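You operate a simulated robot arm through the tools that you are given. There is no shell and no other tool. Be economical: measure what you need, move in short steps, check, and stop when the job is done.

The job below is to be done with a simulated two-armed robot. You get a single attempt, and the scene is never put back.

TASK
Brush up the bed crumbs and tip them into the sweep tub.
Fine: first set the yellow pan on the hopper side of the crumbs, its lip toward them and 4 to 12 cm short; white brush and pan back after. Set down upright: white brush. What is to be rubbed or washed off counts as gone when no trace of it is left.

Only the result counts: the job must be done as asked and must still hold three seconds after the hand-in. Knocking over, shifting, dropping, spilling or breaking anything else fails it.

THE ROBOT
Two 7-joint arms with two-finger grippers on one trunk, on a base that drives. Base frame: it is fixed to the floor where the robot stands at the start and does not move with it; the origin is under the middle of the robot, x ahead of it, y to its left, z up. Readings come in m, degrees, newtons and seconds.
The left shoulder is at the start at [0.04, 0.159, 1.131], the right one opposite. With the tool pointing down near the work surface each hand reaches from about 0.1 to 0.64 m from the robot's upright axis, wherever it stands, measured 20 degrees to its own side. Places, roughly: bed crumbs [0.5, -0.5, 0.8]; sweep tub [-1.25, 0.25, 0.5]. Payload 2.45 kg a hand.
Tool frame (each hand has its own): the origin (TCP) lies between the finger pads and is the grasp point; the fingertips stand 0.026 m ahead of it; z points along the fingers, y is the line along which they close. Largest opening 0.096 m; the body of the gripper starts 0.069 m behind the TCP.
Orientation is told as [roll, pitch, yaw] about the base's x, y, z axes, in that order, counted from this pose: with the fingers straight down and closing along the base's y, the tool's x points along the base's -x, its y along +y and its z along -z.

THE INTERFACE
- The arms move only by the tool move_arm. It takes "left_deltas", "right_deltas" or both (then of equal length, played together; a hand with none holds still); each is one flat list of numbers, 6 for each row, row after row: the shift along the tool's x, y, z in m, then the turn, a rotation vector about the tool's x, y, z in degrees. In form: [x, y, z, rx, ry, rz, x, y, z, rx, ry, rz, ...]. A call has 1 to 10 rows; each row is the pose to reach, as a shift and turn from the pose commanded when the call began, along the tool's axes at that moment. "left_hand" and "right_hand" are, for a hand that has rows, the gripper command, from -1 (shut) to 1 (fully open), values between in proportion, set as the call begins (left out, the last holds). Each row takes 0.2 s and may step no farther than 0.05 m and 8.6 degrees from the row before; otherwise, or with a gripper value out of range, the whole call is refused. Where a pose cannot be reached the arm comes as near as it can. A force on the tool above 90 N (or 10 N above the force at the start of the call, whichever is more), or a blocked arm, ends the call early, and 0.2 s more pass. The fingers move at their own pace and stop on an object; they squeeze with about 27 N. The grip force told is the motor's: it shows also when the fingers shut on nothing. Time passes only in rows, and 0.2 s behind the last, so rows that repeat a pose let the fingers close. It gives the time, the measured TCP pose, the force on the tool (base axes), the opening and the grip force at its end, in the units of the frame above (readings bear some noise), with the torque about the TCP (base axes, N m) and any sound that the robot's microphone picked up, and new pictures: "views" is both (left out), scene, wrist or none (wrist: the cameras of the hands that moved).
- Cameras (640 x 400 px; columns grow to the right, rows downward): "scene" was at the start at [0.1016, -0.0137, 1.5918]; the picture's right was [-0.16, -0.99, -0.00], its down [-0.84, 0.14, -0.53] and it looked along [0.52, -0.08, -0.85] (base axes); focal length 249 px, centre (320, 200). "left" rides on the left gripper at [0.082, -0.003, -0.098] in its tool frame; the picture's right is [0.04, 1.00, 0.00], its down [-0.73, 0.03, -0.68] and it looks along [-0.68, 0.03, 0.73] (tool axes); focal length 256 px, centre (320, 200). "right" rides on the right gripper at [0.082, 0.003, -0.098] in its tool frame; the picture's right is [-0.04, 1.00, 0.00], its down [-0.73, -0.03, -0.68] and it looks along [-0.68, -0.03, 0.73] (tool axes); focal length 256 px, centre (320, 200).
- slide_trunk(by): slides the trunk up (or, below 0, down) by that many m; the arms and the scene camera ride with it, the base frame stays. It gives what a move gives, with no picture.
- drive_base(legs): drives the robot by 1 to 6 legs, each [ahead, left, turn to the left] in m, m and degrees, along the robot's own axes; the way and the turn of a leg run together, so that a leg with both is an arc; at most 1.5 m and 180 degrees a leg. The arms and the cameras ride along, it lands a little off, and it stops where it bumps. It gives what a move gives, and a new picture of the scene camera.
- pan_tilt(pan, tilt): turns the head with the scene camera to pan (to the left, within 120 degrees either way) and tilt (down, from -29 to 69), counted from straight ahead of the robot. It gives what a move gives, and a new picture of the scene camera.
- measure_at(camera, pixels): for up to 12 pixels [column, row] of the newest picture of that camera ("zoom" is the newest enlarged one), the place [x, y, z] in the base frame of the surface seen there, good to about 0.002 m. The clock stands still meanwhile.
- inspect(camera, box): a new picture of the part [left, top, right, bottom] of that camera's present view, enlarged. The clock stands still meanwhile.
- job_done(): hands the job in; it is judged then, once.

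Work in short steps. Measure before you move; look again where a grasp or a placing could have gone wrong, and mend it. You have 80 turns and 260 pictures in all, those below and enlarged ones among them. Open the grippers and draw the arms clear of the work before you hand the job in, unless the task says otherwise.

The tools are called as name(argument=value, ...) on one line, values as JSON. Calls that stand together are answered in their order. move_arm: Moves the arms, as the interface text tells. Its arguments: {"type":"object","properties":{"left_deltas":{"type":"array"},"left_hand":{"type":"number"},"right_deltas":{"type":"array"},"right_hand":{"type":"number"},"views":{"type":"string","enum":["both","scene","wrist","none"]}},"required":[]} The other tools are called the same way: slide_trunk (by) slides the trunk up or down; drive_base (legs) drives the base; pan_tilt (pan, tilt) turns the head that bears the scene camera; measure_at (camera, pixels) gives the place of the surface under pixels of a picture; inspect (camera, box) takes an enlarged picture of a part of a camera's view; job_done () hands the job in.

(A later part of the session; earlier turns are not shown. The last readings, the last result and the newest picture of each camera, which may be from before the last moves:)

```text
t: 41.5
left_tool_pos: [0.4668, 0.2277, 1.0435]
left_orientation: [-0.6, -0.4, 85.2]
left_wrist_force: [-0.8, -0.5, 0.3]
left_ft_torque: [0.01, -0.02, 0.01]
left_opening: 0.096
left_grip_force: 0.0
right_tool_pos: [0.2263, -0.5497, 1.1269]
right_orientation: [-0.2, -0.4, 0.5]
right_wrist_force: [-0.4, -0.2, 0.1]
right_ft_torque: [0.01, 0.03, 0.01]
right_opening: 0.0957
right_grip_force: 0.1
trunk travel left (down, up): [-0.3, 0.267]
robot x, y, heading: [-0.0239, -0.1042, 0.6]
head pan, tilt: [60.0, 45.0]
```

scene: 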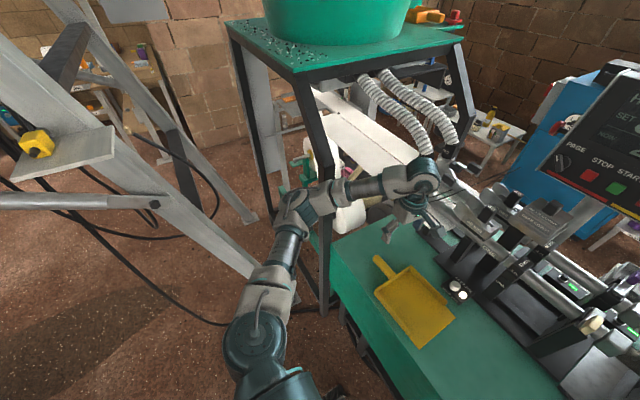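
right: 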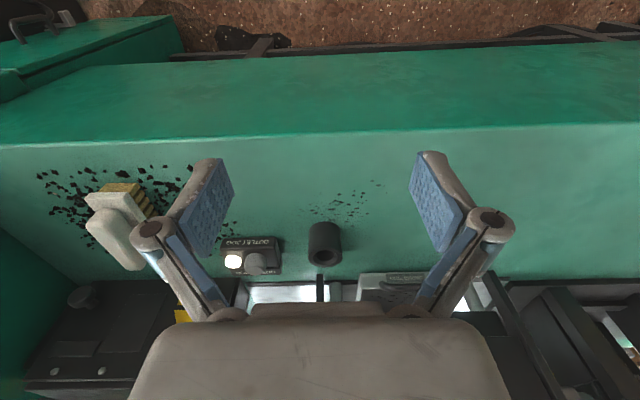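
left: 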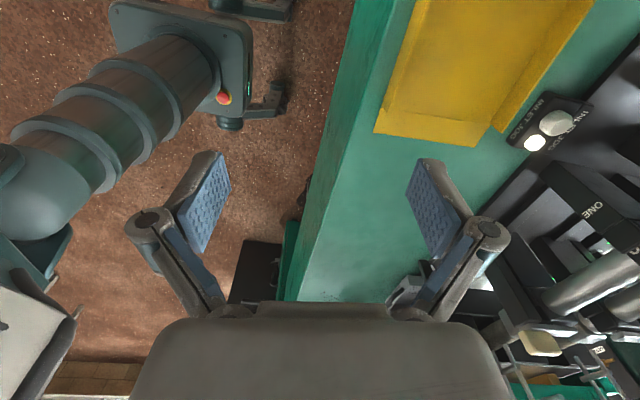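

Yaw +85 works and the hand is above the handle. I'll descend to just above it and check the wrist view.

move_arm(left_deltas=[-0.003, 0, 0.045, 0, 0, -4, -0.007, -0.001, 0.09, 0, 0, -8, -0.007, -0.001, 0.135, 0, 0, -8, -0.007, -0.001, 0.17, 0, 0, -8], views="wrist")

pan_tilt(pan=20, tilt=60)

```text
t: 42.5
left_tool_pos: [0.4691, 0.2373, 0.8732]
left_orientation: [-0.8, -0.3, 93.1]
left_wrist_force: [0.7, -0.1, -0.1]
left_ft_torque: [-0.01, 0.03, 0.01]
left_opening: 0.0958
left_grip_force: 0.0
right_tool_pos: [0.2276, -0.5491, 1.1266]
right_orientation: [-0.3, -0.5, 0.5]
right_wrist_force: [0.2, -0.2, 0.1]
right_ft_torque: [-0.04, -0.03, 0.04]
right_opening: 0.0962
right_grip_force: 0.1
trunk travel left (down, up): [-0.3, 0.267]
robot x, y, heading: [-0.0246, -0.1097, 0.7]
head pan, tilt: [60.0, 45.0]
```

left: 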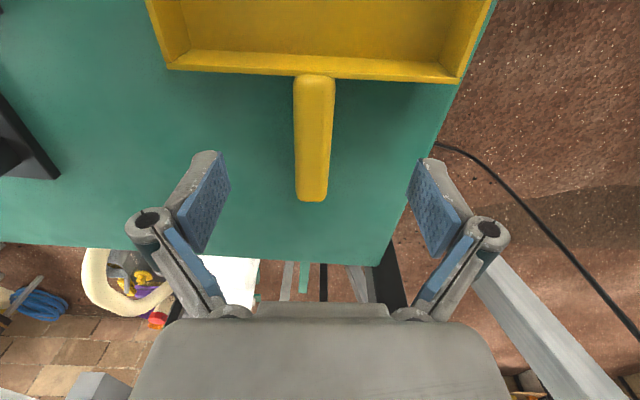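

```text
t: 43.6
left_tool_pos: [0.4692, 0.2367, 0.8754]
left_orientation: [-0.9, -0.2, 93.1]
left_wrist_force: [0.1, -0.4, 0.2]
left_ft_torque: [-0.04, 0.02, 0.01]
left_opening: 0.0958
left_grip_force: 0.0
right_tool_pos: [0.2263, -0.5488, 1.1263]
right_orientation: [-0.2, -0.5, 0.5]
right_wrist_force: [-0.6, -0.5, -0.4]
right_ft_torque: [0.01, 0.01, -0.01]
right_opening: 0.096
right_grip_force: 0.1
trunk travel left (down, up): [-0.3, 0.267]
robot x, y, heading: [-0.0226, -0.1105, 0.5]
head pan, tilt: [20.0, 60.0]
```

scene: 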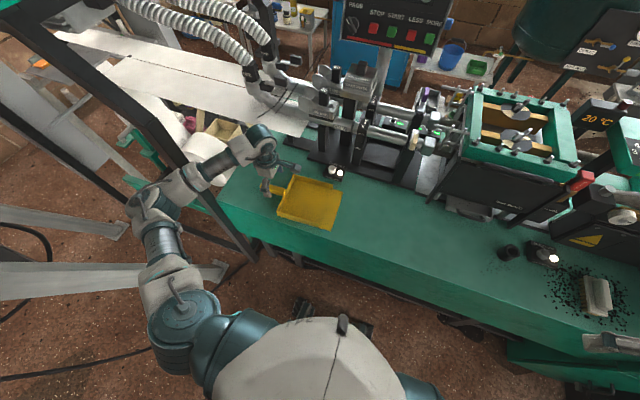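

The handle is centred between the fingers. I'll descend, close and keep level.

move_arm(left_deltas=[0.006, 0, 0.035, 0, 0, 0, 0.01, 0, 0.062, 0, 0, 0], left_hand=1, views="none")

move_arm(left_deltas=[0, 0, 0, 0, 0, 0, 0, 0, 0, 0, 0, 0, 0, 0, 0, 0, 0, 0], left_hand=-1, views="wrist")

```text
t: 44.2
left_tool_pos: [0.472, 0.2281, 0.8138]
left_orientation: [-0.9, -0.3, 93.0]
left_wrist_force: [-0.4, -0.2, -0.1]
left_ft_torque: [0.02, 0.0, 0.03]
left_opening: 0.0956
left_grip_force: 0.0
right_tool_pos: [0.2259, -0.5487, 1.1268]
right_orientation: [-0.4, -0.5, 0.5]
right_wrist_force: [-0.1, -0.1, -0.4]
right_ft_torque: [0.02, -0.02, 0.02]
right_opening: 0.0958
right_grip_force: 0.1
trunk travel left (down, up): [-0.3, 0.267]
robot x, y, heading: [-0.0234, -0.1059, 0.5]
head pan, tilt: [20.0, 60.0]
```

```text
t: 45.0
left_tool_pos: [0.471, 0.2284, 0.8138]
left_orientation: [-0.9, -0.2, 93.1]
left_wrist_force: [1.2, 0.3, 3.0]
left_ft_torque: [-0.02, 0.11, 0.07]
left_opening: 0.0246
left_grip_force: 26.9
right_tool_pos: [0.2255, -0.5503, 1.1266]
right_orientation: [-0.3, -0.4, 0.5]
right_wrist_force: [-0.8, 0.4, -0.4]
right_ft_torque: [0.04, -0.03, 0.0]
right_opening: 0.096
right_grip_force: 0.0
trunk travel left (down, up): [-0.3, 0.267]
robot x, y, heading: [-0.0212, -0.1065, 0.5]
head pan, tilt: [20.0, 60.0]
```

left: 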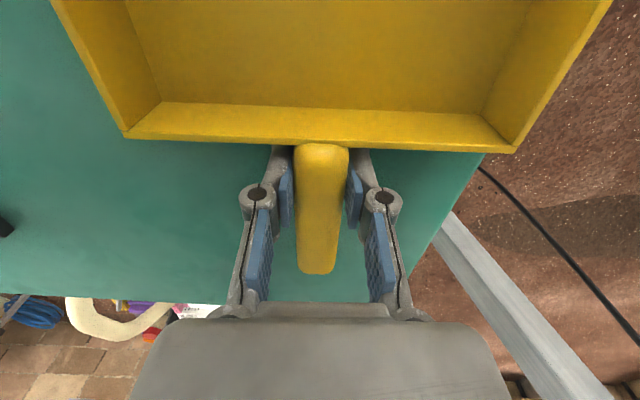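

Gripped at 24.6 mm. I'll test-lift 4 cm and check for droop.

move_arm(left_deltas=[0, 0, -0.02, 0, 0, 0, 0, 0, -0.04, 0, 0, 0, 0, 0, -0.04, 0, 0, 0], views="both")

measure_at(camera="scene", pixels=[[312, 205], [337, 192], [330, 226], [284, 200], [300, 180], [282, 217]])

```text
t: 45.8
left_tool_pos: [0.4698, 0.2278, 0.8528]
left_orientation: [-0.6, -0.2, 93.0]
left_wrist_force: [-0.1, 0.0, -1.4]
left_ft_torque: [0.11, 0.01, 0.04]
left_opening: 0.025
left_grip_force: 26.9
right_tool_pos: [0.2258, -0.5499, 1.1258]
right_orientation: [-0.3, -0.5, 0.4]
right_wrist_force: [-0.5, 0.0, -0.1]
right_ft_torque: [0.0, 0.03, 0.01]
right_opening: 0.096
right_grip_force: 0.1
trunk travel left (down, up): [-0.3, 0.267]
robot x, y, heading: [-0.0272, -0.1071, 0.6]
head pan, tilt: [20.0, 60.0]
```

scene: 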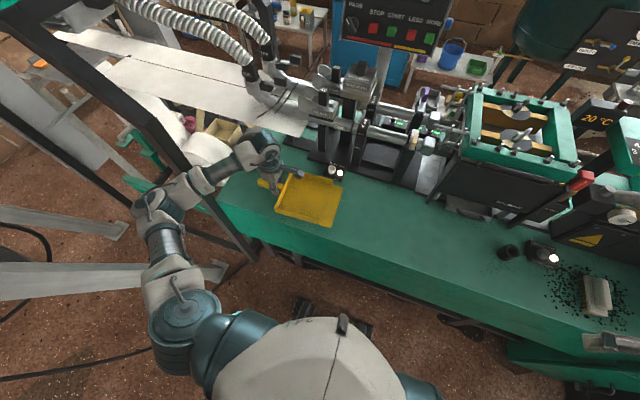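
left: 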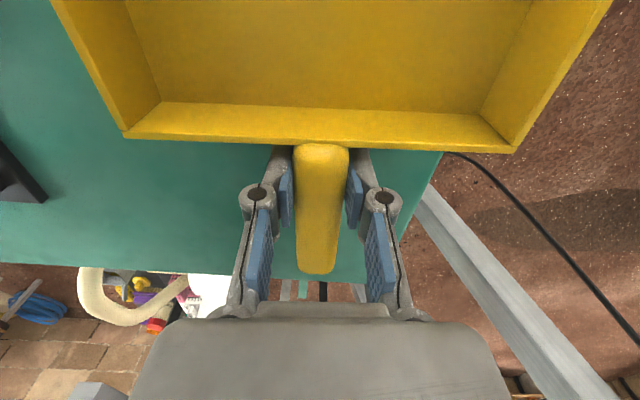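

```text
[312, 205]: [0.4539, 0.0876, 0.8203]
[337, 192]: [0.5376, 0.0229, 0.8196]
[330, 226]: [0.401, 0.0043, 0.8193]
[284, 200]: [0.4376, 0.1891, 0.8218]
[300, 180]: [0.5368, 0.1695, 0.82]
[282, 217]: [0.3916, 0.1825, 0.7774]
```

There's no droop and the pan is light. I'll raise it further and drive right by 0.345 m so both arms reach the work.

move_arm(left_deltas=[0, 0, -0.03, 0, 0, 0, 0, 0, -0.06, 0, 0, 0], views="none")

drive_base(legs=[[0.02, -0.345, -0.6]])

pan_tilt(pan=-10, tilt=62)

```text
t: 46.4
left_tool_pos: [0.4685, 0.2268, 0.9114]
left_orientation: [-0.8, -0.3, 93.1]
left_wrist_force: [-0.1, -0.4, -1.3]
left_ft_torque: [0.1, -0.03, 0.01]
left_opening: 0.0247
left_grip_force: 27.1
right_tool_pos: [0.2254, -0.5495, 1.1248]
right_orientation: [-0.3, -0.5, 0.5]
right_wrist_force: [-0.5, 0.2, -0.2]
right_ft_torque: [0.01, 0.02, -0.02]
right_opening: 0.0959
right_grip_force: 0.1
trunk travel left (down, up): [-0.3, 0.267]
robot x, y, heading: [-0.0201, -0.1072, 0.7]
head pan, tilt: [20.0, 60.0]
```

```text
t: 48.7
left_tool_pos: [0.4928, -0.1188, 0.9068]
left_orientation: [-0.7, 0.5, 92.5]
left_wrist_force: [0.0, 1.7, -1.7]
left_ft_torque: [-0.02, -0.04, 0.0]
left_opening: 0.0251
left_grip_force: 26.9
right_tool_pos: [0.2452, -0.8898, 1.1308]
right_orientation: [-0.9, -0.5, 0.0]
right_wrist_force: [1.3, 0.7, -0.3]
right_ft_torque: [-0.07, 0.11, -0.01]
right_opening: 0.096
right_grip_force: 0.2
trunk travel left (down, up): [-0.3, 0.267]
robot x, y, heading: [-0.0007, -0.4581, -0.3]
head pan, tilt: [20.0, 60.0]
```

scene: 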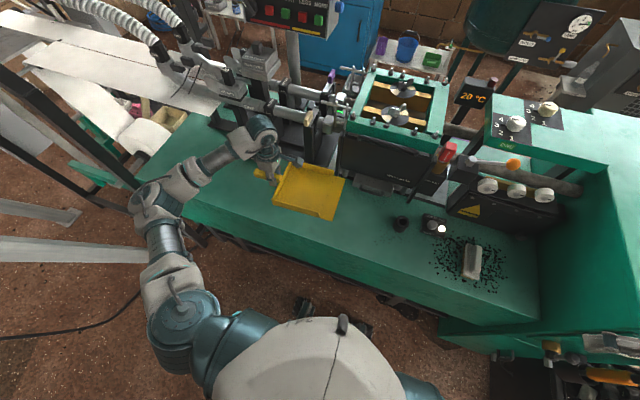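

```text
t: 49.6
left_tool_pos: [0.4903, -0.1269, 0.9126]
left_orientation: [-0.8, -0.2, 92.6]
left_wrist_force: [0.5, 0.1, -1.5]
left_ft_torque: [0.09, -0.01, 0.02]
left_opening: 0.0251
left_grip_force: 26.5
right_tool_pos: [0.2416, -0.9009, 1.1285]
right_orientation: [-0.4, -0.4, 0.1]
right_wrist_force: [0.3, -0.7, 0.3]
right_ft_torque: [0.05, 0.0, 0.03]
right_opening: 0.096
right_grip_force: 0.1
trunk travel left (down, up): [-0.3, 0.267]
robot x, y, heading: [-0.0013, -0.4582, -0.0]
head pan, tilt: [-10.0, 62.0]
```

scene: 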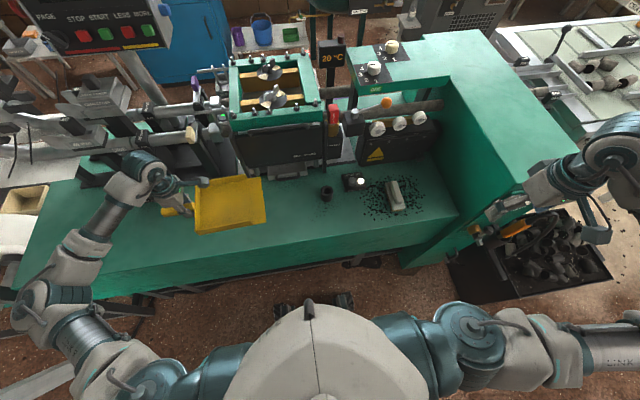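

The pan is at TCP (0.490,-0.127). I'll shift it -y, square it up, lower near the bed, then measure lip against crumbs.

move_arm(left_deltas=[0.03, 0.01, 0.0, 0, 0, 1, 0.06, 0.02, 0.02, 0, 0, 2, 0.084, 0.029, 0.05, 0, 0, 2.6, 0.084, 0.029, 0.085, 0, 0, 2.6, 0.084, 0.029, 0.085, 0, 0, 2.6], views="scene")

inspect(camera="scene", box=[200, 160, 360, 260])

```text
t: 50.8
left_tool_pos: [0.4677, -0.2204, 0.8276]
left_orientation: [-0.9, -0.7, 89.9]
left_wrist_force: [0.5, -0.6, -1.1]
left_ft_torque: [0.1, 0.0, 0.0]
left_opening: 0.0251
left_grip_force: 27.3
right_tool_pos: [0.241, -0.9116, 1.1254]
right_orientation: [0.1, -0.7, 0.1]
right_wrist_force: [-0.5, -0.8, -0.2]
right_ft_torque: [0.01, -0.04, -0.03]
right_opening: 0.096
right_grip_force: 0.1
trunk travel left (down, up): [-0.3, 0.267]
robot x, y, heading: [-0.0008, -0.4596, -0.1]
head pan, tilt: [-10.0, 62.0]
```

scene: 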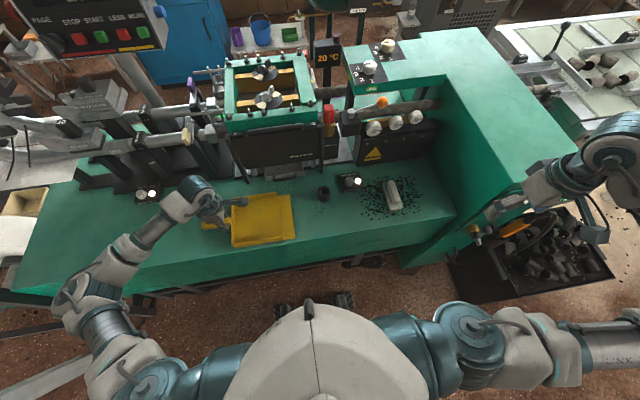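

```text
4.00 times, centred on (280, 210) of scene
```

zoom: 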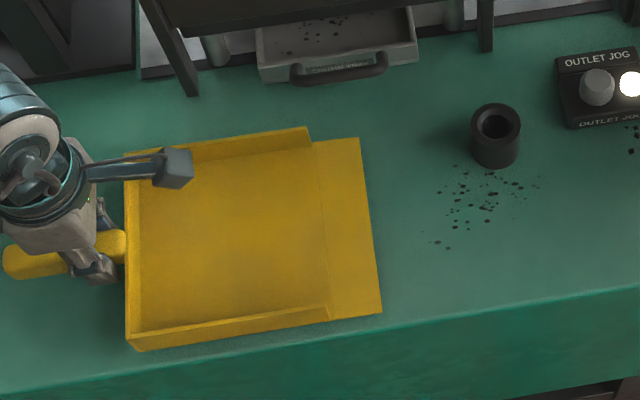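

measure_at(camera="zoom", pixels=[[356, 140], [378, 310], [366, 220], [433, 243], [440, 207], [490, 192], [540, 180], [470, 228], [515, 183], [495, 165], [323, 80], [470, 150]])

```text
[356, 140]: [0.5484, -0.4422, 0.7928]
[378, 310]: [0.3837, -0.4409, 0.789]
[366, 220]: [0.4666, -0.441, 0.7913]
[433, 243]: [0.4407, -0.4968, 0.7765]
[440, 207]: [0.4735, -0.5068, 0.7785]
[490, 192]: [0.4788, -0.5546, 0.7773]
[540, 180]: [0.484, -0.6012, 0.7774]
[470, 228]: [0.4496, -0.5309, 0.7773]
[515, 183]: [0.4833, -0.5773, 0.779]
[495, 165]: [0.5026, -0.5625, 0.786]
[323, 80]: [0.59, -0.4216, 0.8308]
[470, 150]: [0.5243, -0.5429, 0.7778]
```

The lip is at y≈-0.441, 5.6 cm from the nearest dot and about 10.7 cm from the patch centre, squarely aligned. I'll set it down and release.

move_arm(left_deltas=[0, 0, 0.007, 0, 0, 0, 0, 0, 0.0135, 0, 0, 0, 0, 0, 0.0135, 0, 0, 0], views="none")

move_arm(left_deltas=[0, 0, 0, 0, 0, 0, 0, 0, 0, 0, 0, 0, 0, 0, 0, 0, 0, 0], left_hand=-0.2, views="scene")

inspect(camera="scene", box=[352, 150, 448, 210])

measure_at(camera="zoom", pixels=[[215, 200], [280, 200], [240, 390], [320, 380], [235, 250], [255, 210], [295, 370], [270, 290], [225, 210], [250, 370]])

```text
t: 51.6
left_tool_pos: [0.4687, -0.2175, 0.814]
left_orientation: [-0.9, -0.5, 90.0]
left_wrist_force: [1.9, 1.5, 5.3]
left_ft_torque: [-0.04, 0.52, -0.12]
left_opening: 0.0252
left_grip_force: 27.1
right_tool_pos: [0.2414, -0.9075, 1.1248]
right_orientation: [-0.1, -0.6, 0.1]
right_wrist_force: [1.0, 0.3, -0.4]
right_ft_torque: [0.01, 0.04, 0.02]
right_opening: 0.0964
right_grip_force: 0.0
trunk travel left (down, up): [-0.3, 0.267]
robot x, y, heading: [-0.0019, -0.4597, -0.3]
head pan, tilt: [-10.0, 62.0]
```

```text
t: 52.4
left_tool_pos: [0.4674, -0.2154, 0.8132]
left_orientation: [-0.9, -0.5, 90.0]
left_wrist_force: [-0.1, 1.5, 0.0]
left_ft_torque: [0.02, -0.01, 0.01]
left_opening: 0.0383
left_grip_force: 0.1
right_tool_pos: [0.2415, -0.905, 1.1259]
right_orientation: [-0.1, -0.5, 0.1]
right_wrist_force: [-0.2, 0.6, 0.1]
right_ft_torque: [0.02, 0.0, -0.03]
right_opening: 0.0961
right_grip_force: 0.0
trunk travel left (down, up): [-0.3, 0.267]
robot x, y, heading: [-0.0022, -0.4646, 0.0]
head pan, tilt: [-10.0, 62.0]
```

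scene: 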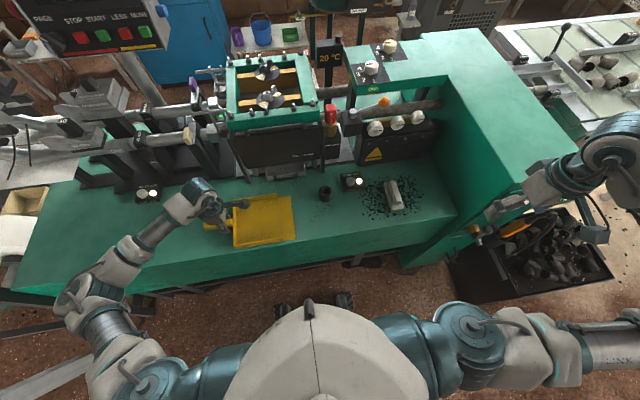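

```text
6.67 times, centred on (400, 180) of scene
```

zoom: 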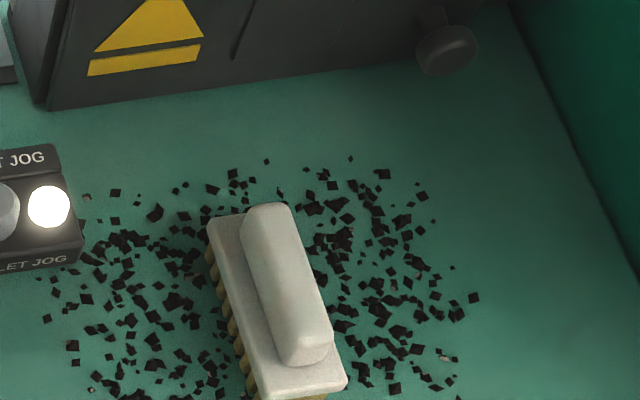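

```text
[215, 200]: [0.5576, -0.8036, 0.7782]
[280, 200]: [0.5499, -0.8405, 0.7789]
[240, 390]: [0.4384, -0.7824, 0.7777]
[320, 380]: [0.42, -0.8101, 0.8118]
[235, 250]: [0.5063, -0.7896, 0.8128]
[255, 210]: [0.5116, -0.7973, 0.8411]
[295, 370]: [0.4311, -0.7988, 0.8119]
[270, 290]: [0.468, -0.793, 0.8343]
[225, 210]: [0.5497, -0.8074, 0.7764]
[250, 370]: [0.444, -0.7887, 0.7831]
```

The pan is set and released. Now the right hand goes above the brush for an overhead look at its grip.

move_arm(right_deltas=[-0.03, 0.021, 0.02, 0, 0, 0, -0.06, 0.042, 0.04, 0, 0, 0, -0.09, 0.063, 0.06, 0, 0, 0, -0.12, 0.084, 0.08, 0, 0, 0, -0.15, 0.105, 0.1, 0, 0, 0, -0.17, 0.105, 0.12, 0, 0, 0], right_hand=1, views="wrist")

inspect(camera="right", box=[220, 90, 428, 220])

```text
t: 53.8
left_tool_pos: [0.4685, -0.2159, 0.8119]
left_orientation: [-0.9, -0.6, 90.0]
left_wrist_force: [0.1, 0.8, -0.1]
left_ft_torque: [-0.02, 0.02, 0.0]
left_opening: 0.0385
left_grip_force: 0.1
right_tool_pos: [0.4154, -0.801, 1.0078]
right_orientation: [-0.2, -0.5, 0.2]
right_wrist_force: [0.9, -0.3, -0.3]
right_ft_torque: [-0.02, 0.06, 0.02]
right_opening: 0.0958
right_grip_force: 0.2
trunk travel left (down, up): [-0.3, 0.267]
robot x, y, heading: [-0.0026, -0.4615, 0.1]
head pan, tilt: [-10.0, 62.0]
```

right: 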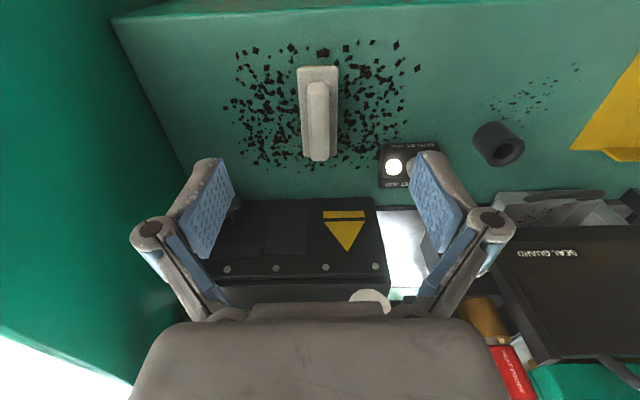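

```text
3.08 times, centred on (324, 155) of right
```

zoom: 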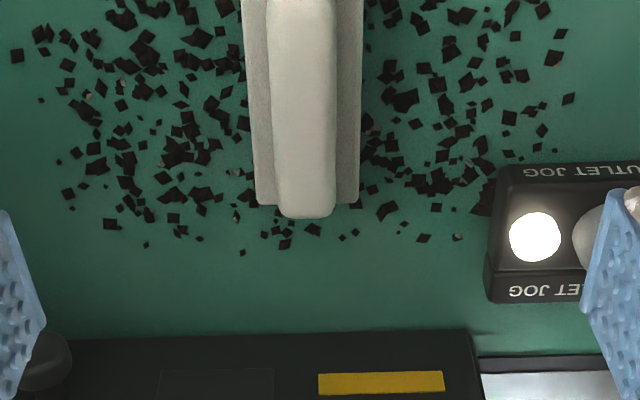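

measure_at(camera="right", pixels=[[317, 86], [309, 90], [327, 90], [318, 155], [311, 155], [328, 155], [300, 70], [336, 70], [318, 120], [304, 150], [334, 150], [318, 78]])

```text
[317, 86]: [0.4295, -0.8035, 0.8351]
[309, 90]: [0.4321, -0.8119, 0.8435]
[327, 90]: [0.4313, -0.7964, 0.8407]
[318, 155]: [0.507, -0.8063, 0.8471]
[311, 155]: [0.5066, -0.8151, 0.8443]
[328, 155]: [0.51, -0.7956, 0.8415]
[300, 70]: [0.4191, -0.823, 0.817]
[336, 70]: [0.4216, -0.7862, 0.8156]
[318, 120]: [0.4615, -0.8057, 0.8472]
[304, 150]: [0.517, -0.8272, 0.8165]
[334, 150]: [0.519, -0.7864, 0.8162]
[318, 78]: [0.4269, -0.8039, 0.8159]
```

The brush grip is x 0.43–0.51, centred at y=-0.805, with its top at z 0.846 and the plate top at 0.816. I'll descend with the TCP at (0.470,-0.805,0.847) and close.

move_arm(right_deltas=[-0.03, -0.002, 0.03, 0, 0, 0, -0.055, -0.004, 0.07, 0, 0, 0, -0.055, -0.004, 0.115, 0, 0, 0, -0.055, -0.004, 0.145, 0, 0, 0, -0.055, -0.004, 0.16, 0, 0, 0], views="none")

move_arm(right_deltas=[0, 0, 0, 0, 0, 0, 0, 0, 0, 0, 0, 0, 0, 0, 0, 0, 0, 0], right_hand=-1, views="both")

```text
t: 55.0
left_tool_pos: [0.467, -0.2159, 0.8126]
left_orientation: [-0.9, -0.4, 89.9]
left_wrist_force: [-0.1, 0.2, -0.2]
left_ft_torque: [-0.01, 0.01, -0.02]
left_opening: 0.0385
left_grip_force: 0.1
right_tool_pos: [0.4701, -0.8034, 0.8482]
right_orientation: [-0.2, -0.6, 0.1]
right_wrist_force: [-0.3, -0.2, 0.5]
right_ft_torque: [0.04, -0.01, 0.03]
right_opening: 0.096
right_grip_force: 0.0
trunk travel left (down, up): [-0.3, 0.267]
robot x, y, heading: [-0.0042, -0.4608, 0.1]
head pan, tilt: [-10.0, 62.0]
```

```text
t: 55.8
left_tool_pos: [0.4675, -0.2154, 0.8128]
left_orientation: [-0.9, -0.5, 90.1]
left_wrist_force: [0.7, 0.5, 0.9]
left_ft_torque: [-0.01, 0.02, 0.01]
left_opening: 0.0384
left_grip_force: 0.0
right_tool_pos: [0.4692, -0.8043, 0.8496]
right_orientation: [-0.2, -0.6, 0.0]
right_wrist_force: [0.4, 0.3, 0.9]
right_ft_torque: [-0.03, 0.04, 0.0]
right_opening: 0.0231
right_grip_force: 27.3
trunk travel left (down, up): [-0.3, 0.267]
robot x, y, heading: [-0.0005, -0.4616, -0.2]
head pan, tilt: [-10.0, 62.0]
```

scene: 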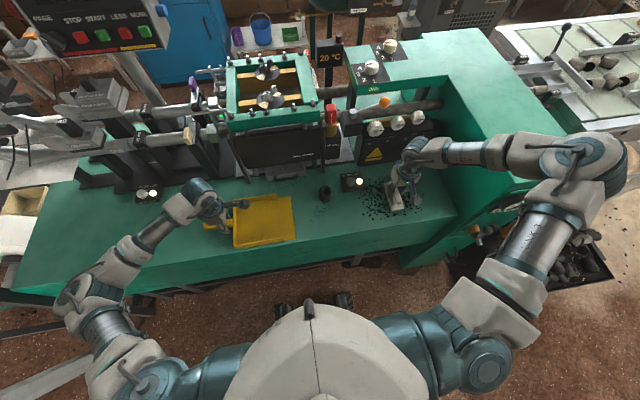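
right: 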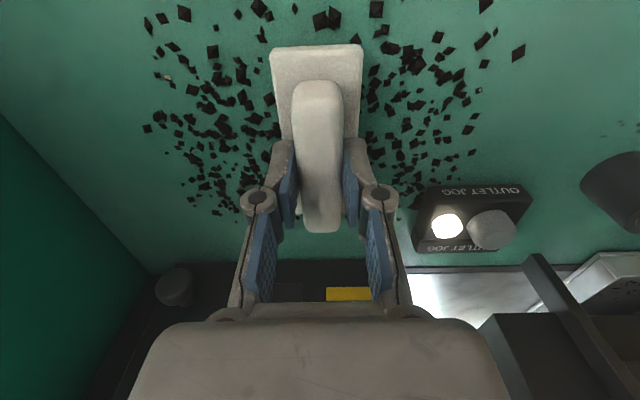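

Gripped at 23 mm; brush home TCP is (0.4695,-0.804,0.849) at yaw 0. I'll lift straight up and see what the chips do underneath.

move_arm(right_deltas=[0, 0, -0.03, 0, 0, 0, 0, 0, -0.07, 0, 0, 0, 0, 0, -0.11, 0, 0, 0, 0, 0, -0.11, 0, 0, 0], views="both")

inspect(camera="scene", box=[340, 160, 450, 230])

```text
t: 56.8
left_tool_pos: [0.4676, -0.215, 0.8125]
left_orientation: [-0.9, -0.4, 90.1]
left_wrist_force: [0.7, 0.2, -0.4]
left_ft_torque: [0.01, -0.02, 0.0]
left_opening: 0.0382
left_grip_force: 0.2
right_tool_pos: [0.469, -0.8041, 0.959]
right_orientation: [-0.1, -0.5, 0.1]
right_wrist_force: [-0.6, -0.5, -1.2]
right_ft_torque: [0.01, 0.0, 0.0]
right_opening: 0.023
right_grip_force: 26.9
trunk travel left (down, up): [-0.3, 0.267]
robot x, y, heading: [-0.0017, -0.4621, -0.4]
head pan, tilt: [-10.0, 62.0]
```

scene: 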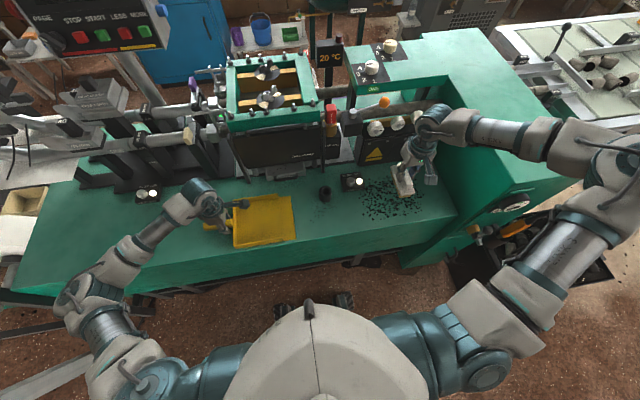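
right: 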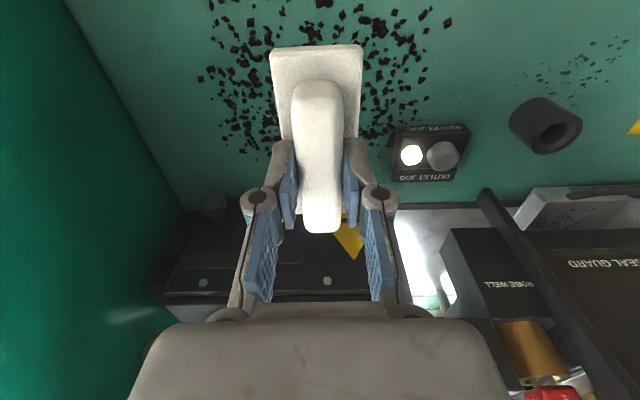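

```text
5.71 times, centred on (395, 195) of scene
```

zoom: 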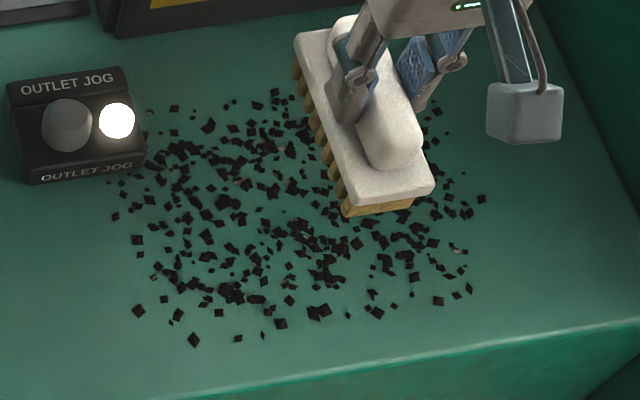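

The brush is up; the chips under it are unchanged. Now I move the brush over the gap at y≈-0.64 between the two patches, with the left hand gripping the pan handle to steady it.

move_arm(right_deltas=[0.006, 0.04, 0, 0, 0, 0, 0.012, 0.08, 0, 0, 0, 0, 0.018, 0.12, 0, 0, 0, 0, 0.023, 0.162, 0.0, 0, 0, 0, 0.023, 0.162, 0.04, 0, 0, 0], left_deltas=[0, 0, 0, 0, 0, 0, 0, 0, 0, 0, 0, 0, 0, 0, 0, 0, 0, 0, 0, 0, 0, 0, 0, 0, 0, 0, 0, 0, 0, 0], left_hand=-1, views="both")

inspect(camera="right", box=[260, 20, 580, 220])

measure_at(camera="right", pixels=[[315, 50], [280, 60], [358, 60]])

```text
t: 58.0
left_tool_pos: [0.4677, -0.2159, 0.8124]
left_orientation: [-1.0, -0.5, 90.0]
left_wrist_force: [1.0, 2.1, 4.4]
left_ft_torque: [0.03, 0.23, -0.08]
left_opening: 0.0251
left_grip_force: 27.4
right_tool_pos: [0.4443, -0.6446, 0.9209]
right_orientation: [-0.2, -0.6, 0.0]
right_wrist_force: [1.1, -0.1, -1.5]
right_ft_torque: [0.02, 0.04, -0.01]
right_opening: 0.0234
right_grip_force: 27.1
trunk travel left (down, up): [-0.3, 0.267]
robot x, y, heading: [-0.0001, -0.4603, 0.3]
head pan, tilt: [-10.0, 62.0]
```

scene: 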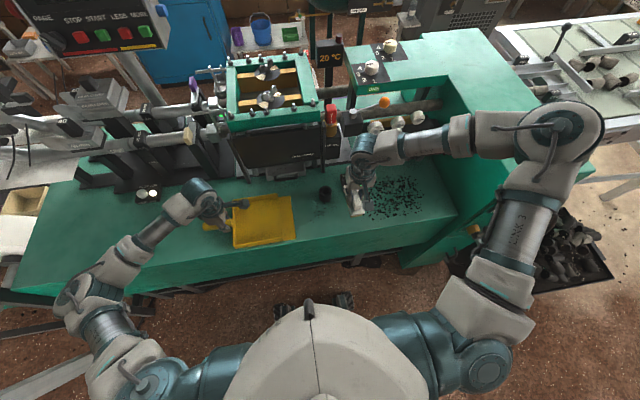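
right: 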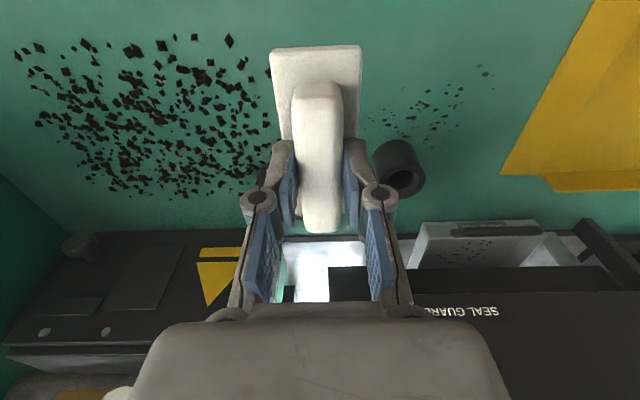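
left: 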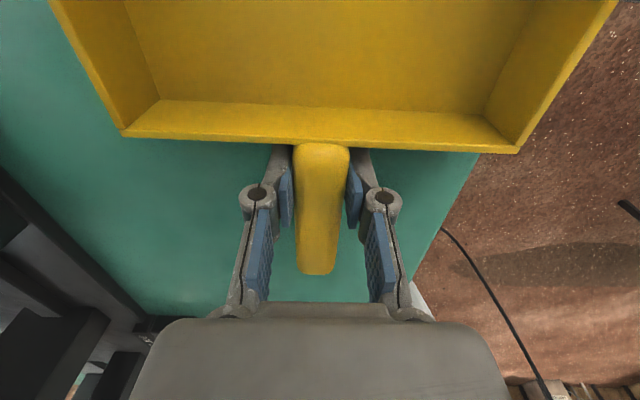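

```text
2.00 times, centred on (420, 120) of right
```

zoom: 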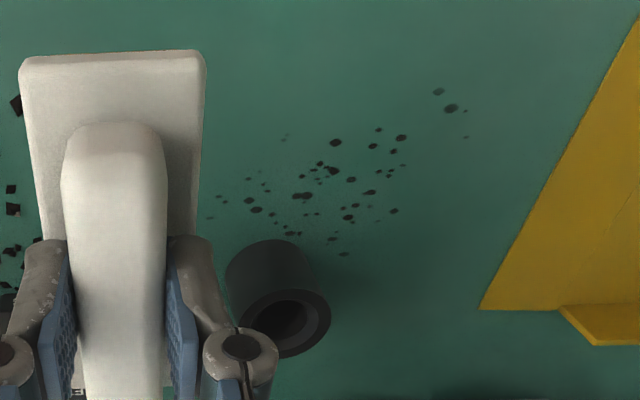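

```text
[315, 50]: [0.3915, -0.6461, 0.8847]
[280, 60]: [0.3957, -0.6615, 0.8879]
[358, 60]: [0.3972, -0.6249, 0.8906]
```

measure_at(camera="zoom", pixels=[[270, 238], [270, 246], [228, 265], [300, 290], [262, 300], [343, 254], [333, 239], [290, 234], [214, 218], [438, 91], [466, 137], [480, 310]])

```text
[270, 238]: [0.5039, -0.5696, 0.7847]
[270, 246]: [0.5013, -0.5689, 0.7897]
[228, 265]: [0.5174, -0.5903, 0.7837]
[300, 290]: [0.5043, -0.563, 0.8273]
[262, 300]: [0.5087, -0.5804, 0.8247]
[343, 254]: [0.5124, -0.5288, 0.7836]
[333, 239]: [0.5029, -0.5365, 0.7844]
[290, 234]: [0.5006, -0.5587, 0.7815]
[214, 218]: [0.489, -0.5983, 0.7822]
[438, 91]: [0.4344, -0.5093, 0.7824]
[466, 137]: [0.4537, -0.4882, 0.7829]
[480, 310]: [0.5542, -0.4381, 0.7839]
```

The cylinder front is at x≈0.5015 and the brush's +x end at ≈0.4975. I'll check the jog box clearance before lowering.

inspect(camera="scene", box=[312, 165, 392, 215])

measure_at(camera="zoom", pixels=[[240, 195], [245, 180], [280, 175], [225, 160], [240, 140], [270, 210], [265, 320], [330, 370], [100, 280], [300, 200]])

```text
8.00 times, centred on (352, 190) of scene
```

zoom: 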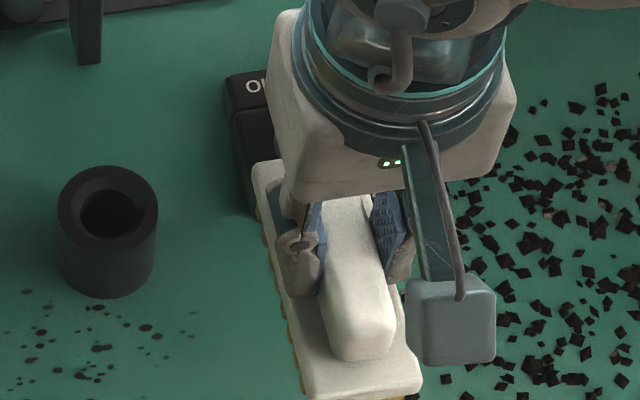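

```text
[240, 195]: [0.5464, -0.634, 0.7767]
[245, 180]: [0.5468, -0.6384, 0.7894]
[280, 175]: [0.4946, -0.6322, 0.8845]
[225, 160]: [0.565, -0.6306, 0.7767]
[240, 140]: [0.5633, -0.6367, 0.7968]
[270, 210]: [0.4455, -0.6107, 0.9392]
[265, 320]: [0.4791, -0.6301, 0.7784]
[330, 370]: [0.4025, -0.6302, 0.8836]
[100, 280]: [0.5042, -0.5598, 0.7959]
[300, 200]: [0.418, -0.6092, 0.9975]
```

The box is clear (its side at y≈-0.634 only starts beyond x≈0.53). I'll lower the brush at y=-0.645.

move_arm(right_deltas=[0, 0, 0.03, 0, 0, 0, 0, 0, 0.06, 0, 0, 0, 0, 0, 0.0725, 0, 0, 0, 0, 0, 0.0725, 0, 0, 0], views="none")

inspect(camera="right", box=[260, 20, 580, 220])

```text
t: 59.0
left_tool_pos: [0.467, -0.2149, 0.8132]
left_orientation: [-0.9, -0.4, 90.0]
left_wrist_force: [0.3, -0.6, 0.0]
left_ft_torque: [0.14, 0.0, -0.01]
left_opening: 0.0247
left_grip_force: 26.9
right_tool_pos: [0.4436, -0.6423, 0.8487]
right_orientation: [-0.2, -0.8, 0.0]
right_wrist_force: [-2.6, -4.4, 19.0]
right_ft_torque: [-0.15, 0.27, 0.05]
right_opening: 0.0233
right_grip_force: 27.3
trunk travel left (down, up): [-0.3, 0.267]
robot x, y, heading: [-0.0036, -0.4608, 0.2]
head pan, tilt: [-10.0, 62.0]
```

```text
2.00 times, centred on (420, 120) of right
```

zoom: 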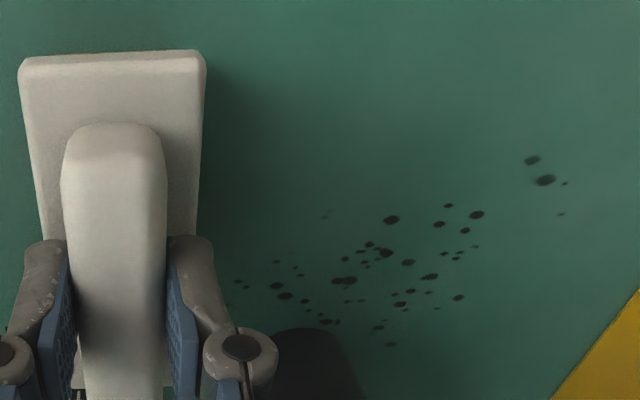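

Contact made (19 N). I'll sweep a short way to y≈-0.575 and see whether the dots respond.

move_arm(right_deltas=[0, 0.017, -0.001, 0, 0, 0, 0, 0.034, -0.001, 0, 0, 0, 0, 0.051, -0.001, 0, 0, 0, 0, 0.068, -0.001, 0, 0, 0], views="none")

inspect(camera="right", box=[260, 20, 580, 220])

inspect(camera="scene", box=[280, 165, 376, 225])

```text
t: 60.0
left_tool_pos: [0.4668, -0.2147, 0.8127]
left_orientation: [-0.9, -0.3, 89.9]
left_wrist_force: [0.1, -1.6, 3.8]
left_ft_torque: [-0.09, 0.1, 0.07]
left_opening: 0.0251
left_grip_force: 26.8
right_tool_pos: [0.4353, -0.5992, 0.8599]
right_orientation: [0.0, -0.5, 0.1]
right_wrist_force: [-0.1, -0.1, -1.3]
right_ft_torque: [0.02, -0.02, 0.03]
right_opening: 0.0235
right_grip_force: 27.4
right hand out of reach, approached as far as the arm can: row 3, 4
trunk travel left (down, up): [-0.3, 0.267]
robot x, y, heading: [0.0016, -0.4643, -0.2]
head pan, tilt: [-10.0, 62.0]
```

```text
2.00 times, centred on (420, 120) of right
```

zoom: 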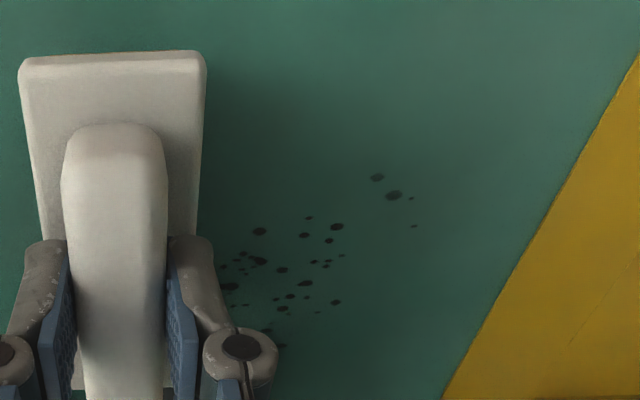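

```text
6.67 times, centred on (328, 195) of scene
```

zoom: 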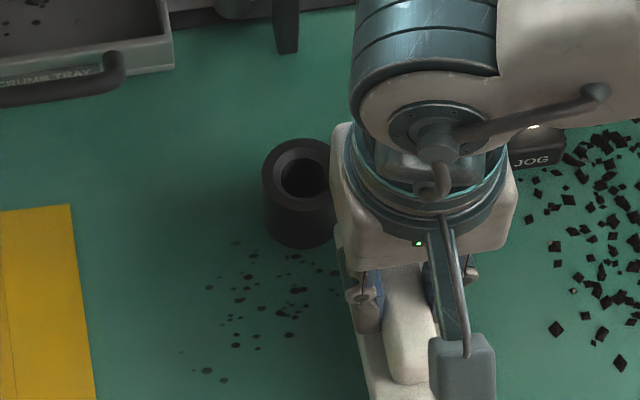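

The right arm ran out of reach there and lifted, so the base needs to be further left. I'll raise the brush, release the pan and look at the dots.

move_arm(right_deltas=[0, -0.01, -0.03, 0, 0, 0, 0, -0.03, -0.06, 0, 0, 0, 0, -0.05, -0.09, 0, 0, 0], left_deltas=[0, 0, 0, 0, 0, 0, 0, 0, 0, 0, 0, 0, 0, 0, 0, 0, 0, 0], left_hand=0.3, views="none")

move_arm(left_deltas=[0, 0, -0.045, 0, 0, 0, 0, 0, -0.09, 0, 0, 0, 0, 0, -0.12, 0, 0, 0], views="none")

inspect(camera="right", box=[340, 40, 596, 200])

measure_at(camera="zoom", pixels=[[100, 200], [200, 200]])

```text
t: 60.8
left_tool_pos: [0.4677, -0.2166, 0.8139]
left_orientation: [-0.9, -0.4, 90.1]
left_wrist_force: [-0.3, 0.1, -0.4]
left_ft_torque: [0.05, 0.0, 0.01]
left_opening: 0.0621
left_grip_force: 0.1
right_tool_pos: [0.4349, -0.6516, 0.9514]
right_orientation: [-0.2, -0.6, 0.2]
right_wrist_force: [-0.6, -0.7, -0.9]
right_ft_torque: [0.01, 0.02, 0.01]
right_opening: 0.0234
right_grip_force: 27.3
trunk travel left (down, up): [-0.3, 0.267]
robot x, y, heading: [0.0002, -0.459, 0.1]
head pan, tilt: [-10.0, 62.0]
```

```text
t: 61.6
left_tool_pos: [0.4692, -0.2157, 0.9333]
left_orientation: [-0.8, -0.4, 90.0]
left_wrist_force: [-0.4, -0.3, -0.4]
left_ft_torque: [0.01, -0.03, 0.03]
left_opening: 0.0625
left_grip_force: 0.0
right_tool_pos: [0.4364, -0.6509, 0.9504]
right_orientation: [-0.3, -0.6, 0.0]
right_wrist_force: [0.2, 0.1, -1.6]
right_ft_torque: [0.02, 0.01, 0.01]
right_opening: 0.0232
right_grip_force: 26.8
trunk travel left (down, up): [-0.3, 0.267]
robot x, y, heading: [-0.0002, -0.4594, 0.1]
head pan, tilt: [-10.0, 62.0]
```

```text
2.50 times, centred on (468, 120) of right
```

zoom: 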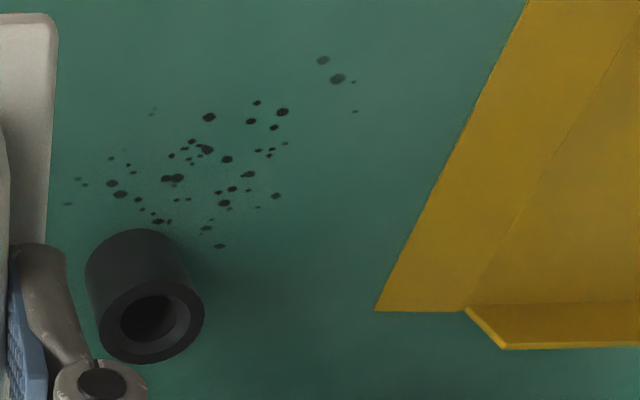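

```text
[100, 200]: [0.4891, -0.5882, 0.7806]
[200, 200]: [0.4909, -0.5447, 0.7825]
```

The dots seem unchanged, but the brush had barely reached them. I'll drive left 0.24 m so the right arm has proper reach, then sweep through.

drive_base(legs=[[0.0, 0.24, 0]])

move_arm(right_deltas=[-0.002, -0.04, 0, 0, 0, 0, -0.004, -0.08, 0, 0, 0, 0, -0.006, -0.12, 0, 0, 0, 0, -0.008, -0.16, 0, 0, 0, 0, -0.008, -0.2, 0, 0, 0, 0, -0.008, -0.235, 0.0, 0, 0, 0, -0.008, -0.235, 0.04, 0, 0, 0, -0.008, -0.235, 0.08, 0, 0, 0], views="scene")

```text
t: 63.4
left_tool_pos: [0.4683, 0.0158, 0.9325]
left_orientation: [-0.9, -0.4, 90.0]
left_wrist_force: [-0.7, -0.2, -1.2]
left_ft_torque: [0.0, -0.01, 0.01]
left_opening: 0.0622
left_grip_force: 0.0
right_tool_pos: [0.4374, -0.4195, 0.9502]
right_orientation: [-0.2, -0.6, 0.1]
right_wrist_force: [-0.3, 0.3, -0.7]
right_ft_torque: [-0.01, -0.01, -0.01]
right_opening: 0.0234
right_grip_force: 26.9
trunk travel left (down, up): [-0.3, 0.267]
robot x, y, heading: [-0.0019, -0.2282, 0.1]
head pan, tilt: [-10.0, 62.0]
```

scene: 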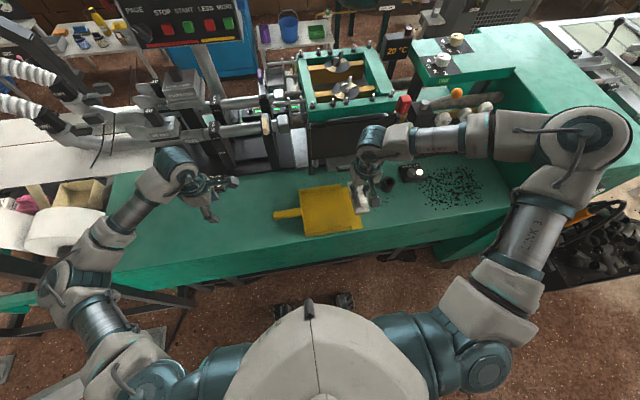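

```text
t: 65.2
left_tool_pos: [0.4667, 0.015, 0.9344]
left_orientation: [-1.0, -0.6, 90.0]
left_wrist_force: [0.3, -0.7, -0.1]
left_ft_torque: [0.0, -0.02, 0.02]
left_opening: 0.0626
left_grip_force: 0.1
right_tool_pos: [0.4436, -0.6532, 0.8758]
right_orientation: [-0.1, -0.7, 0.1]
right_wrist_force: [0.3, -0.1, -0.9]
right_ft_torque: [0.03, 0.02, -0.03]
right_opening: 0.0234
right_grip_force: 27.0
trunk travel left (down, up): [-0.3, 0.267]
robot x, y, heading: [-0.001, -0.2271, -0.1]
head pan, tilt: [-10.0, 62.0]
```

scene: 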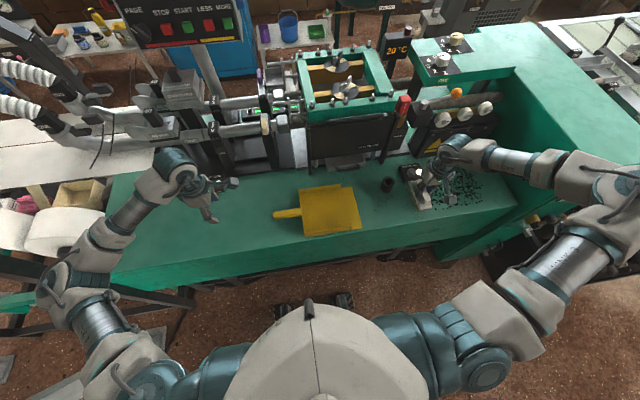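

Reach is fine now. I'll bring the left hand back over the pan handle (y≈-0.215) to hold it steady.

move_arm(left_deltas=[0.046, 0, 0, 0, 0, 0, 0.092, 0, 0, 0, 0, 0, 0.138, 0, 0, 0, 0, 0, 0.184, 0, 0, 0, 0, 0, 0.23, 0, 0.0, 0, 0, 0, 0.23, 0, 0.045, 0, 0, 0, 0.23, 0, 0.08, 0, 0, 0, 0.23, 0, 0.08, 0, 0, 0], left_hand=0.3, views="wrist")

```text
t: 67.0
left_tool_pos: [0.4673, -0.212, 0.8498]
left_orientation: [-1.1, -0.6, 90.1]
left_wrist_force: [-0.1, -0.4, -0.4]
left_ft_torque: [-0.04, -0.02, -0.03]
left_opening: 0.0626
left_grip_force: 0.1
right_tool_pos: [0.4436, -0.6515, 0.8775]
right_orientation: [-0.1, -0.7, 0.1]
right_wrist_force: [0.2, 0.1, -1.3]
right_ft_torque: [0.04, 0.02, -0.03]
right_opening: 0.0232
right_grip_force: 27.0
trunk travel left (down, up): [-0.3, 0.267]
robot x, y, heading: [-0.0025, -0.2253, 0.2]
head pan, tilt: [-10.0, 62.0]
```

left: 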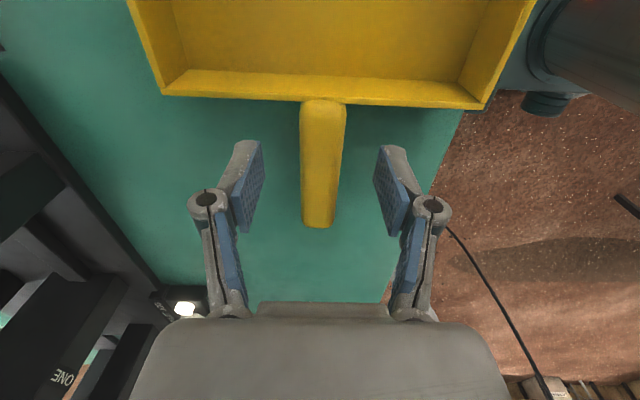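

The handle is centred. I'll lower to the grasp height and close while lowering the brush to the bed.

move_arm(left_deltas=[0, 0, 0.02, 0, 0, 0, 0.002, 0, 0.036, 0, 0, 0], left_hand=0.3, views="none")

move_arm(left_deltas=[0, 0, 0, 0, 0, 0, 0, 0, 0, 0, 0, 0, 0, 0, 0, 0, 0, 0], right_deltas=[0, 0.002, 0.015, 0, 0, 0, 0, 0.005, 0.0275, 0, 0, 0, 0, 0.005, 0.028, 0, 0, 0], left_hand=-1, views="none")

move_arm(right_deltas=[0, 0.02, 0, 0, 0, 0, 0, 0.04, 0, 0, 0, 0, 0, 0.06, 0, 0, 0, 0, 0, 0.075, 0, 0, 0, 0], views="wrist")

inspect(camera="right", box=[260, 20, 580, 220])

```text
t: 67.5
left_tool_pos: [0.4675, -0.2139, 0.8133]
left_orientation: [-1.1, -0.6, 90.0]
left_wrist_force: [-0.8, -0.8, 0.7]
left_ft_torque: [0.0, 0.02, 0.01]
left_opening: 0.0624
left_grip_force: 0.1
right_tool_pos: [0.4438, -0.6522, 0.8772]
right_orientation: [-0.1, -0.8, 0.1]
right_wrist_force: [0.4, 0.6, -1.3]
right_ft_torque: [0.0, 0.02, 0.04]
right_opening: 0.0234
right_grip_force: 26.7
trunk travel left (down, up): [-0.3, 0.267]
robot x, y, heading: [-0.0013, -0.2315, -0.1]
head pan, tilt: [-10.0, 62.0]
```

```text
t: 68.3
left_tool_pos: [0.4657, -0.2139, 0.8158]
left_orientation: [-1.1, -0.4, 90.0]
left_wrist_force: [1.2, 0.0, -0.2]
left_ft_torque: [0.1, 0.0, 0.0]
left_opening: 0.025
left_grip_force: 26.7
right_tool_pos: [0.4441, -0.6482, 0.8466]
right_orientation: [0.0, -1.0, 0.2]
right_wrist_force: [-0.4, -4.6, 20.4]
right_ft_torque: [-0.16, 0.33, 0.05]
right_opening: 0.0233
right_grip_force: 26.6
trunk travel left (down, up): [-0.3, 0.267]
robot x, y, heading: [-0.0001, -0.2295, -0.1]
head pan, tilt: [-10.0, 62.0]
```

```text
t: 69.3
left_tool_pos: [0.467, -0.2139, 0.8157]
left_orientation: [-1.1, -0.4, 90.1]
left_wrist_force: [-0.4, 1.0, 1.2]
left_ft_torque: [0.09, 0.25, -0.02]
left_opening: 0.0251
left_grip_force: 26.7
right_tool_pos: [0.4417, -0.5747, 0.8457]
right_orientation: [-0.1, -0.7, 0.0]
right_wrist_force: [0.2, -5.8, 18.3]
right_ft_torque: [-0.21, -0.23, -0.1]
right_opening: 0.0233
right_grip_force: 26.6
trunk travel left (down, up): [-0.3, 0.267]
robot x, y, heading: [0.0004, -0.2285, 0.1]
head pan, tilt: [-10.0, 62.0]
```

right: 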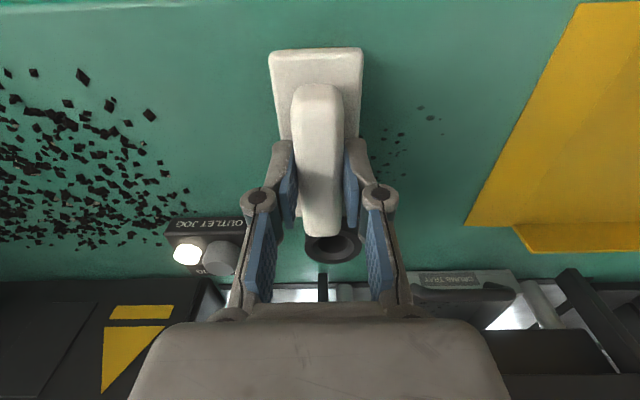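

```text
2.00 times, centred on (420, 120) of right
```

zoom: 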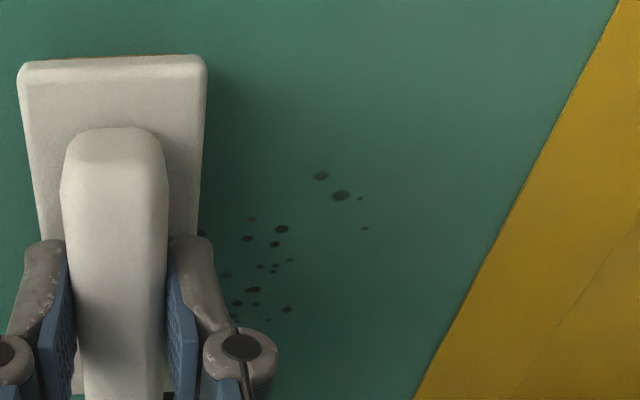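

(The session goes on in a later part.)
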